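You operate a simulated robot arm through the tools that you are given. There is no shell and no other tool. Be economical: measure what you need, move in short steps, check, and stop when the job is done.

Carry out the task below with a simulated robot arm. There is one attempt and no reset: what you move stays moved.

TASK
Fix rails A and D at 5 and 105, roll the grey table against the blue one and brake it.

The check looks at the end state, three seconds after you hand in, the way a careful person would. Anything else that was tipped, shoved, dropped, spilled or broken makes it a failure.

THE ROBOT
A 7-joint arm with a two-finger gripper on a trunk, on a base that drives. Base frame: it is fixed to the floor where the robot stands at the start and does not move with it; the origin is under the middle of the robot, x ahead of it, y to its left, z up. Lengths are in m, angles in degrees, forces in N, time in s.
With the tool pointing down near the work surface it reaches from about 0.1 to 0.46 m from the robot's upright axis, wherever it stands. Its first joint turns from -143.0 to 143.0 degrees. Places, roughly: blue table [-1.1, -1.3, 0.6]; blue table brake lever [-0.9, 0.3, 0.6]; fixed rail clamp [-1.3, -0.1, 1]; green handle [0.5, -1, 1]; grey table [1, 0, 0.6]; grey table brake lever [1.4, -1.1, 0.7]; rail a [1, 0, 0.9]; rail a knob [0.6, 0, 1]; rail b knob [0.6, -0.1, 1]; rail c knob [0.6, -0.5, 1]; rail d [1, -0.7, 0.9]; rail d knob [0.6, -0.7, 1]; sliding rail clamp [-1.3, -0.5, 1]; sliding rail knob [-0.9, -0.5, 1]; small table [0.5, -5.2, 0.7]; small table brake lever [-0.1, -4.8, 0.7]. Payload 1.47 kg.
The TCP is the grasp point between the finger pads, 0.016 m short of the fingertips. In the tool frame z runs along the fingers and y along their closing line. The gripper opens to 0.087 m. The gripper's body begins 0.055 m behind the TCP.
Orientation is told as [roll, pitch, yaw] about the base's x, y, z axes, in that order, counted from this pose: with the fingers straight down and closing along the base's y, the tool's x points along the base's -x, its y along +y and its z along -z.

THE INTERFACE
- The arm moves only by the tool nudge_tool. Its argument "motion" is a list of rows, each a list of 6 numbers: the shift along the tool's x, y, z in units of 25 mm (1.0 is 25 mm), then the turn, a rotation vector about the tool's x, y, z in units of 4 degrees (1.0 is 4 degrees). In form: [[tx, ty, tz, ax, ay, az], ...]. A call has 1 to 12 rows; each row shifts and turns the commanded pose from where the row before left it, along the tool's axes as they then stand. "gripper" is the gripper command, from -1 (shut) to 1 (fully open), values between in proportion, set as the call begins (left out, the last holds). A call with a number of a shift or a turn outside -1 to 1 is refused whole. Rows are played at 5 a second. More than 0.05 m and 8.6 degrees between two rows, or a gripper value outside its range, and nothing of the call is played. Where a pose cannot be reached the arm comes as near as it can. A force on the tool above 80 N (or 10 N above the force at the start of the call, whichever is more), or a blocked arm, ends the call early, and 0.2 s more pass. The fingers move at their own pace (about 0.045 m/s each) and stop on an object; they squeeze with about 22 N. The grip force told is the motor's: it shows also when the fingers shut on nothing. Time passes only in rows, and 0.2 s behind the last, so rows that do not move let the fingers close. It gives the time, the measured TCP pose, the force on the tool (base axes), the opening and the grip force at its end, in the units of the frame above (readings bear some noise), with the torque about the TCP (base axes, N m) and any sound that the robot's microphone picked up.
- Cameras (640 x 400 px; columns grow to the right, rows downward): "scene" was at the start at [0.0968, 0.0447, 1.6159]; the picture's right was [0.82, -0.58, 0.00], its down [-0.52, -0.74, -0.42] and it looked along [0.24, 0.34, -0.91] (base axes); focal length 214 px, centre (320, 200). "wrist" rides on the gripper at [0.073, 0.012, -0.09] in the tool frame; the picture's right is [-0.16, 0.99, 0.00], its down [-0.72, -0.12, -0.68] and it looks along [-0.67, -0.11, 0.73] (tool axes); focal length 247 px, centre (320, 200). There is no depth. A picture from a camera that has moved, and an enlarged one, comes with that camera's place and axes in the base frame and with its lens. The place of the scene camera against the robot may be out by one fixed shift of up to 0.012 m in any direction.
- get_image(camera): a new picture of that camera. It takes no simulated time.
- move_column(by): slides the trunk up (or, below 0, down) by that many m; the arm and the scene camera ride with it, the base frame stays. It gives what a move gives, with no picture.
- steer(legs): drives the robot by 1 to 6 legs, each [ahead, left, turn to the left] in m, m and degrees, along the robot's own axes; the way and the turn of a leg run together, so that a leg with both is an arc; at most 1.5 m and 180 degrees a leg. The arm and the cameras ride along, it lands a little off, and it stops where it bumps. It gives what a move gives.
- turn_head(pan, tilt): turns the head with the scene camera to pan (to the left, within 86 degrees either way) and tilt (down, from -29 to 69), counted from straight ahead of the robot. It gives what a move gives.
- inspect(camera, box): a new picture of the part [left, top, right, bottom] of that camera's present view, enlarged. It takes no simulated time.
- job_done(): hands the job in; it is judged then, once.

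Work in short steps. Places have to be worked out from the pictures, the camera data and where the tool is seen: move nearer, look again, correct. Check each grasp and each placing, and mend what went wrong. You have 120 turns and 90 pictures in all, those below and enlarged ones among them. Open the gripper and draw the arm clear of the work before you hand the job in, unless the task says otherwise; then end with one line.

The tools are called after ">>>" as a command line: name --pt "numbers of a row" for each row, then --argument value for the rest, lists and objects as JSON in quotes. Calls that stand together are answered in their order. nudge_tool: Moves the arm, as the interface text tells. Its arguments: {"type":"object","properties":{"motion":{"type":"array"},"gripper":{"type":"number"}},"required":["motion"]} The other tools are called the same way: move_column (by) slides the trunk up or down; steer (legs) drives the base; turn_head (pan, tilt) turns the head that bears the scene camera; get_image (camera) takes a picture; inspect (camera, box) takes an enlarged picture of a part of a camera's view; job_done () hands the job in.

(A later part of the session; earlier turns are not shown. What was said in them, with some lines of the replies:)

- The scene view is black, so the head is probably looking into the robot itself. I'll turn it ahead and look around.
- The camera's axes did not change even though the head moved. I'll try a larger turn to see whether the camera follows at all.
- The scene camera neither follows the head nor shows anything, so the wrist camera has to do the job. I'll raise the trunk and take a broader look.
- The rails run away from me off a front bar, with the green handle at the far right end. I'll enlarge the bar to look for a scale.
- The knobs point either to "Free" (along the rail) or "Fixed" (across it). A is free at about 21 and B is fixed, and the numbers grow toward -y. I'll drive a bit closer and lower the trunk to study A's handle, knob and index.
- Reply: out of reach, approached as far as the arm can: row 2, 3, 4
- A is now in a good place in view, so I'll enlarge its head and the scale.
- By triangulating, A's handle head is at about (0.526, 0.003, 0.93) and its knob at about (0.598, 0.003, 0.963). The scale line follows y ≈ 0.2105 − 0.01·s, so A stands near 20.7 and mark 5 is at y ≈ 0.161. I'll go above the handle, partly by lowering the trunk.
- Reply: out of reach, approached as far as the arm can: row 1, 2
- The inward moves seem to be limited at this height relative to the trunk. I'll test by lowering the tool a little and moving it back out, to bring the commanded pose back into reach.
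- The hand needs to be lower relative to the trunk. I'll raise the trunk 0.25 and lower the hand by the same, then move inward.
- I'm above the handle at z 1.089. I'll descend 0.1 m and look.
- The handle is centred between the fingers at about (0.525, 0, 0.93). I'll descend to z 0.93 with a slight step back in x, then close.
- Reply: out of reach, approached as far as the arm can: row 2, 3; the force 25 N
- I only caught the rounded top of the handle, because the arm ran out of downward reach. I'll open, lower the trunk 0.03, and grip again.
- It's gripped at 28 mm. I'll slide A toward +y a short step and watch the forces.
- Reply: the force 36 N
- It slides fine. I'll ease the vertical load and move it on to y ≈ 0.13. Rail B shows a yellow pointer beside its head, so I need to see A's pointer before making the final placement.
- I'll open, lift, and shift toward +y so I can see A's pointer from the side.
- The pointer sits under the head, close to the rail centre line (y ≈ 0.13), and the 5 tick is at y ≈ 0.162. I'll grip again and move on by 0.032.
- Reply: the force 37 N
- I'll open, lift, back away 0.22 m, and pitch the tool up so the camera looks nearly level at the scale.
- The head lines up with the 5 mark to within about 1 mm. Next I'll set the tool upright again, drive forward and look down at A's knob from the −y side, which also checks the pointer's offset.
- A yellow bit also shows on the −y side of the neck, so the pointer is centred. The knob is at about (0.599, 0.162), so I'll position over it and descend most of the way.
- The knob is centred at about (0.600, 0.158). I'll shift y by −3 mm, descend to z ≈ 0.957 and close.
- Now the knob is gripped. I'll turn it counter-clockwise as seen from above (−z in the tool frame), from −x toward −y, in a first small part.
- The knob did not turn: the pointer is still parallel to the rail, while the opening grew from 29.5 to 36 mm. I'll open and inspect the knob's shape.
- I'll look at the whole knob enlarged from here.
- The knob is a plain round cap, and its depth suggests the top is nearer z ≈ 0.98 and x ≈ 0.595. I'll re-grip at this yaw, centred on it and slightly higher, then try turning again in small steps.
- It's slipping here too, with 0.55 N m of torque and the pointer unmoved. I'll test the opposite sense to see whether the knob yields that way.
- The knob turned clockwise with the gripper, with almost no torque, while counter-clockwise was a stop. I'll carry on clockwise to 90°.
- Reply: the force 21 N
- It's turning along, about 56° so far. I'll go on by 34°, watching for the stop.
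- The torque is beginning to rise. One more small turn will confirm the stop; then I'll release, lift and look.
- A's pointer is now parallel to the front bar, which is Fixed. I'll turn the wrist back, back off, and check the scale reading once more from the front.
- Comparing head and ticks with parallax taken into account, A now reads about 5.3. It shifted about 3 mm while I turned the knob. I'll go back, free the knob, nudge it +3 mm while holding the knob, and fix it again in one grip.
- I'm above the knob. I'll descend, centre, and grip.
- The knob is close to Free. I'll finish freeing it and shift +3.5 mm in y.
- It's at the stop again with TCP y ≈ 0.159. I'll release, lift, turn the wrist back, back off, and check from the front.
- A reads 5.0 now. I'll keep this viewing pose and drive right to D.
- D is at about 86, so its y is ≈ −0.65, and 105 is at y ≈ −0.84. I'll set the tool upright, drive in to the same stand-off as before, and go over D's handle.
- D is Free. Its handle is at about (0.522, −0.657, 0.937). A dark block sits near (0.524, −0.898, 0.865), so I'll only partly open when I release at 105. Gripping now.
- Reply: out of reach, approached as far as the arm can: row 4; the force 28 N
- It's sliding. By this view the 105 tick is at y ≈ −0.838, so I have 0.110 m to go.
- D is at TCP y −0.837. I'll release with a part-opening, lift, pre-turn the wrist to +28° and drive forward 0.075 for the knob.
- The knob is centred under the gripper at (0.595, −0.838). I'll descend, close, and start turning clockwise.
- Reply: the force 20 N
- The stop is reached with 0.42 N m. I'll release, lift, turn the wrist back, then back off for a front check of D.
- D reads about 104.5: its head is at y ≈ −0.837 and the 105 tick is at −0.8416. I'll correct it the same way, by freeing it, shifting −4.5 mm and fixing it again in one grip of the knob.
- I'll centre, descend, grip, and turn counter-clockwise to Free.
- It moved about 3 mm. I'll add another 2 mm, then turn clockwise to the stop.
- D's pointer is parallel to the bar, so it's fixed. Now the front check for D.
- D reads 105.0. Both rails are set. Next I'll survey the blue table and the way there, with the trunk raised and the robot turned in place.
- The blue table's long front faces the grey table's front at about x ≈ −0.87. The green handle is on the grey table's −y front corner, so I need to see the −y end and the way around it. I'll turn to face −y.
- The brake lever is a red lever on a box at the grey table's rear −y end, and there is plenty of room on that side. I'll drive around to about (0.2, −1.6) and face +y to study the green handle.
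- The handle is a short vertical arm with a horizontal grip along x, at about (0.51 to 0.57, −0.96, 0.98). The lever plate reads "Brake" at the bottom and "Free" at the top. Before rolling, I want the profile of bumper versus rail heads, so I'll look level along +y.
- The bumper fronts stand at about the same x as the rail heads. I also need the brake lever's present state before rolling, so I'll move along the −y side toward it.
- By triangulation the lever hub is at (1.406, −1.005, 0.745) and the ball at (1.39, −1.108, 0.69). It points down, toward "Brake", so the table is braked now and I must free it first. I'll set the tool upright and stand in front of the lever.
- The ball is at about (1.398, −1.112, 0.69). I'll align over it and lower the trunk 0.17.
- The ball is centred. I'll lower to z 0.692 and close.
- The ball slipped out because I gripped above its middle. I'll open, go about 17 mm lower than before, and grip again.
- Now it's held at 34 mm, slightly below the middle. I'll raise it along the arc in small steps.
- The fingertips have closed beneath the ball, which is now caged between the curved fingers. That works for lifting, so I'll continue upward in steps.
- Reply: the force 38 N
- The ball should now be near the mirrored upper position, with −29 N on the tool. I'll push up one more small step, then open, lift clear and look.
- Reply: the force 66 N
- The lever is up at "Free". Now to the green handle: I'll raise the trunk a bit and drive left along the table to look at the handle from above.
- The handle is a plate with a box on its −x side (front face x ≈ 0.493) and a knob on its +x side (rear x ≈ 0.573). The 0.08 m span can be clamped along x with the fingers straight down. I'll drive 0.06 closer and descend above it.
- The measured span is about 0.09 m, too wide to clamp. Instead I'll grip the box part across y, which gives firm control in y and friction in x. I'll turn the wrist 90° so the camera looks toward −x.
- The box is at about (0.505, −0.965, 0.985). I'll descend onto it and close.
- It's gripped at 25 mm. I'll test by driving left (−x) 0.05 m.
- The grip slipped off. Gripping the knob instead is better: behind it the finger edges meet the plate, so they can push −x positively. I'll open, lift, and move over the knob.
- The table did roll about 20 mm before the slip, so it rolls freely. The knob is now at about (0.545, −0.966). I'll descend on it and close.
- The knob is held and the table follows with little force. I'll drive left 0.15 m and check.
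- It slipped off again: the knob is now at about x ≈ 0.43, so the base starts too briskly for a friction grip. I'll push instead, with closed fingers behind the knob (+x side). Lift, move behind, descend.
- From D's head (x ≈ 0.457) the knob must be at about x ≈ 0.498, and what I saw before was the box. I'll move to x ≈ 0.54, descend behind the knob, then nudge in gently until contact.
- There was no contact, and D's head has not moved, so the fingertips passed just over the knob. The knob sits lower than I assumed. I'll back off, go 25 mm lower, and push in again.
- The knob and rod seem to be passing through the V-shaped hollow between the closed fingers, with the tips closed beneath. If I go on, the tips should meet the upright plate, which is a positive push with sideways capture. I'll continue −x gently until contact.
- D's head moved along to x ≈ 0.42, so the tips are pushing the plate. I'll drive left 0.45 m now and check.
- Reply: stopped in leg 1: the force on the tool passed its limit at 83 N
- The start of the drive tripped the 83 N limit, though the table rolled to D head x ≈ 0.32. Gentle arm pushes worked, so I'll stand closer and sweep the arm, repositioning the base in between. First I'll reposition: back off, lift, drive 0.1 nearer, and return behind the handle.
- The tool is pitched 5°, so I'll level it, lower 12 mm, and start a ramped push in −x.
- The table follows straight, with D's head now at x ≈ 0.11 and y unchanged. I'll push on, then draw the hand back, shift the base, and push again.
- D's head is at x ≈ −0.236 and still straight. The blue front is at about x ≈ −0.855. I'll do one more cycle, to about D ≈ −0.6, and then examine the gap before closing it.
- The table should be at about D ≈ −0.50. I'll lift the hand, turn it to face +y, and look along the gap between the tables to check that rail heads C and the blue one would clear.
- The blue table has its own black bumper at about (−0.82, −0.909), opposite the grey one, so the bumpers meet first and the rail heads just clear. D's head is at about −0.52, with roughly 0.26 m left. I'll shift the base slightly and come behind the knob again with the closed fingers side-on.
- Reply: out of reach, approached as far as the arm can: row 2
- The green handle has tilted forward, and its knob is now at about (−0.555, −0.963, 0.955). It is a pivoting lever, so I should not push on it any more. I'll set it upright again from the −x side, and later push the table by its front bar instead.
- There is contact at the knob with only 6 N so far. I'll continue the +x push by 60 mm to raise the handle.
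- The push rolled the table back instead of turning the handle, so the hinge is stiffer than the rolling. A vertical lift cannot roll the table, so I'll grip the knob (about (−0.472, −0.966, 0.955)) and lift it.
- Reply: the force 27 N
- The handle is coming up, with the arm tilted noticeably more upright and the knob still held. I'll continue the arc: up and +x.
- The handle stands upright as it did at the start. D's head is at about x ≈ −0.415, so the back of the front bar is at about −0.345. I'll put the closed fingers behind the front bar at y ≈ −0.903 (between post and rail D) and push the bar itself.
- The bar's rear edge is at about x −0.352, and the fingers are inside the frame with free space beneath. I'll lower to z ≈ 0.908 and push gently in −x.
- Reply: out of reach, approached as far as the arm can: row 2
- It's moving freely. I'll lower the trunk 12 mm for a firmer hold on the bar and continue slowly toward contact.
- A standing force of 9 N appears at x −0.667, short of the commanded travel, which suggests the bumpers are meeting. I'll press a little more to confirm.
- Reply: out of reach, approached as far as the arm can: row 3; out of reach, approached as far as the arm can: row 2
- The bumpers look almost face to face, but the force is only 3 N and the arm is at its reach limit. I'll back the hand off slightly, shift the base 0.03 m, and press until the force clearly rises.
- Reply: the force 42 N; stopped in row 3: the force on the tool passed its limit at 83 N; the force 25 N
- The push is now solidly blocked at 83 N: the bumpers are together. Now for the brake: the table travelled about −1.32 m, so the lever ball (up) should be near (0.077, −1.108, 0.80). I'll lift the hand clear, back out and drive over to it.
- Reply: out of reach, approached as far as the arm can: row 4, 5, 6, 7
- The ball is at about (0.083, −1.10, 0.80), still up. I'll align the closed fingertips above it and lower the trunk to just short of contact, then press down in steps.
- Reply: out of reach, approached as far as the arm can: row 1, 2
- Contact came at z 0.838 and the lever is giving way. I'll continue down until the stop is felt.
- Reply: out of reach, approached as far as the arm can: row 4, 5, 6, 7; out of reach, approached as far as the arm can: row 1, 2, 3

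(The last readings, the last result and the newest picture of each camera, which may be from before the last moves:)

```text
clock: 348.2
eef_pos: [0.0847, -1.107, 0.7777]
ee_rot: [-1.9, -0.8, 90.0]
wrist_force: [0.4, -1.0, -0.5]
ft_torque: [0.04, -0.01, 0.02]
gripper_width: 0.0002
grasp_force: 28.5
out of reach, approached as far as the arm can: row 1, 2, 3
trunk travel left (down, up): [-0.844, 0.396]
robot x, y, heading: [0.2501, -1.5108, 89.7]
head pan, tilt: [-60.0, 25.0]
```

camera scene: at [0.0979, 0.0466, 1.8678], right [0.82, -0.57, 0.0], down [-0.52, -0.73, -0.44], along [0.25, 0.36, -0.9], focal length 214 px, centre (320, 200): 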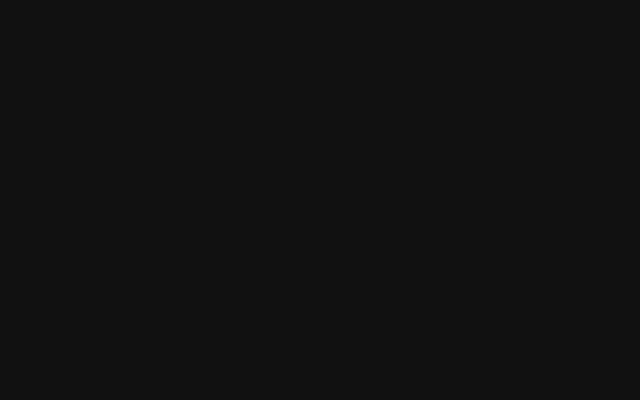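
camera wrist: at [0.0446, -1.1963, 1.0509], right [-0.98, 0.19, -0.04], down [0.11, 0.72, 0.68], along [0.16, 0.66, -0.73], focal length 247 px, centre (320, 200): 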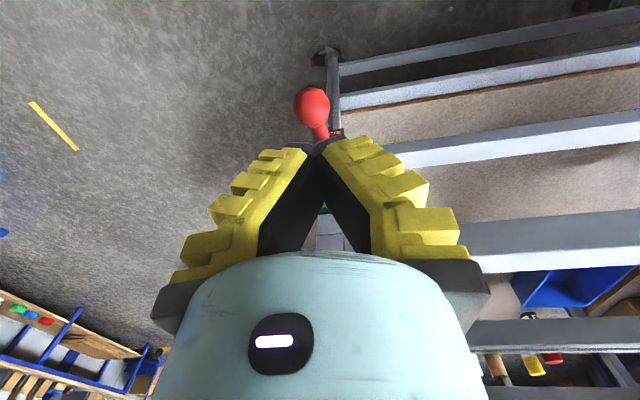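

The arm ran out of downward reach, so I'll lower the trunk in steps to press the rest of the way.

>>> move_column --by -0.04

>>> move_column --by -0.02

>>> move_column --by -0.015

```text
clock: 349.0
eef_pos: [0.0855, -1.1075, 0.7376]
ee_rot: [-2.0, -1.0, 90.0]
wrist_force: [0.1, 0.9, -0.3]
ft_torque: [0.02, 0.0, 0.05]
gripper_width: 0.0001
grasp_force: 28.4
trunk travel left (down, up): [-0.804, 0.436]
robot x, y, heading: [0.2529, -1.5104, 89.6]
head pan, tilt: [-60.0, 25.0]
```

```text
clock: 349.7
eef_pos: [0.0849, -1.1072, 0.7171]
ee_rot: [-1.8, -0.9, 89.9]
wrist_force: [-1.0, -0.6, 0.5]
ft_torque: [0.03, -0.01, -0.04]
gripper_width: 0.0
grasp_force: 28.3
trunk travel left (down, up): [-0.784, 0.456]
robot x, y, heading: [0.2487, -1.5095, 89.7]
head pan, tilt: [-60.0, 25.0]
```

```text
clock: 350.2
eef_pos: [0.0799, -1.105, 0.7087]
ee_rot: [-1.7, -0.9, 90.1]
wrist_force: [3.2, -7.0, 43.5]
ft_torque: [0.11, -0.05, 0.06]
gripper_width: 0.006
grasp_force: 29.8
trunk travel left (down, up): [-0.772, 0.468]
robot x, y, heading: [0.2553, -1.511, 89.5]
head pan, tilt: [-60.0, 25.0]
stopped: the force on the tool passed its limit at 110 N (the readings are from after the stop); the commanded pose is now the measured one
```

There's a hard stop at TCP z 0.709, which matches the lever's original down position (Brake). I'll raise the trunk clear and use the last picture to confirm.

>>> move_column --by 0.2

>>> get_image --camera "wrist"

```text
clock: 352.4
eef_pos: [0.0827, -1.1078, 0.9055]
ee_rot: [-1.9, -0.7, 90.1]
wrist_force: [-0.6, 0.2, 0.7]
ft_torque: [0.01, 0.01, -0.01]
gripper_width: 0.0002
grasp_force: 27.8
trunk travel left (down, up): [-0.972, 0.268]
robot x, y, heading: [0.2533, -1.5136, 89.5]
head pan, tilt: [-60.0, 25.0]
```

```text
0 pictures are left
camera wrist: at [0.0671, -1.1825, 0.9962], right [-0.99, 0.16, -0.03], down [0.09, 0.72, 0.69], along [0.13, 0.68, -0.72], focal length 247 px, centre (320, 200)
```

wrist: 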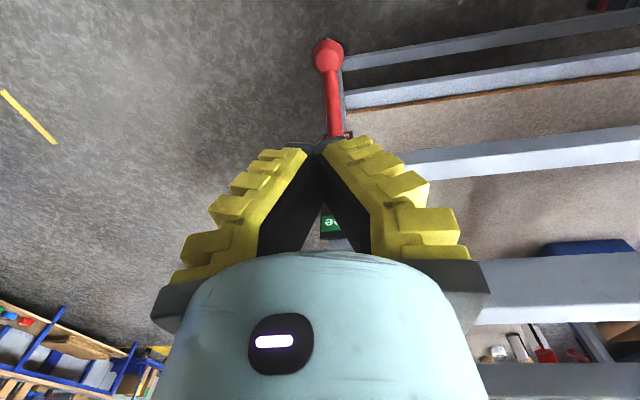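

The lever points down at Brake again. I'll open the gripper and back away, then hand in.

>>> nudge_tool --pt "0 0 0 0 0 0" --pt "0 0 0 0 0 0" --pt "0 0 0 0 0 0" --gripper 1

>>> steer --legs '[[-0.2, 0, 0]]'

>>> job_done

```text
clock: 353.2
eef_pos: [0.0816, -1.1074, 0.9064]
ee_rot: [-1.9, -0.7, 90.0]
wrist_force: [0.0, -0.7, -0.3]
ft_torque: [0.01, -0.06, 0.0]
gripper_width: 0.0869
grasp_force: 0.1
trunk travel left (down, up): [-0.972, 0.268]
robot x, y, heading: [0.2486, -1.5063, 89.4]
head pan, tilt: [-60.0, 25.0]
```

```text
clock: 354.8
eef_pos: [0.0798, -1.3046, 0.9084]
ee_rot: [-1.9, -0.7, 90.1]
wrist_force: [-0.7, -0.1, 0.4]
ft_torque: [-0.02, -0.02, 0.0]
gripper_width: 0.087
grasp_force: 0.0
trunk travel left (down, up): [-0.972, 0.268]
robot x, y, heading: [0.2508, -1.7096, 89.1]
head pan, tilt: [-60.0, 25.0]
```

```text
The job is handed in.
```

Rails A and D are fixed at 5 and 105, and the grey table is pushed up to the blue one with its brake down; I tipped the green handle forward while pushing and set it upright again, and I had no pictures left to re-check the bumper contact after letting go.
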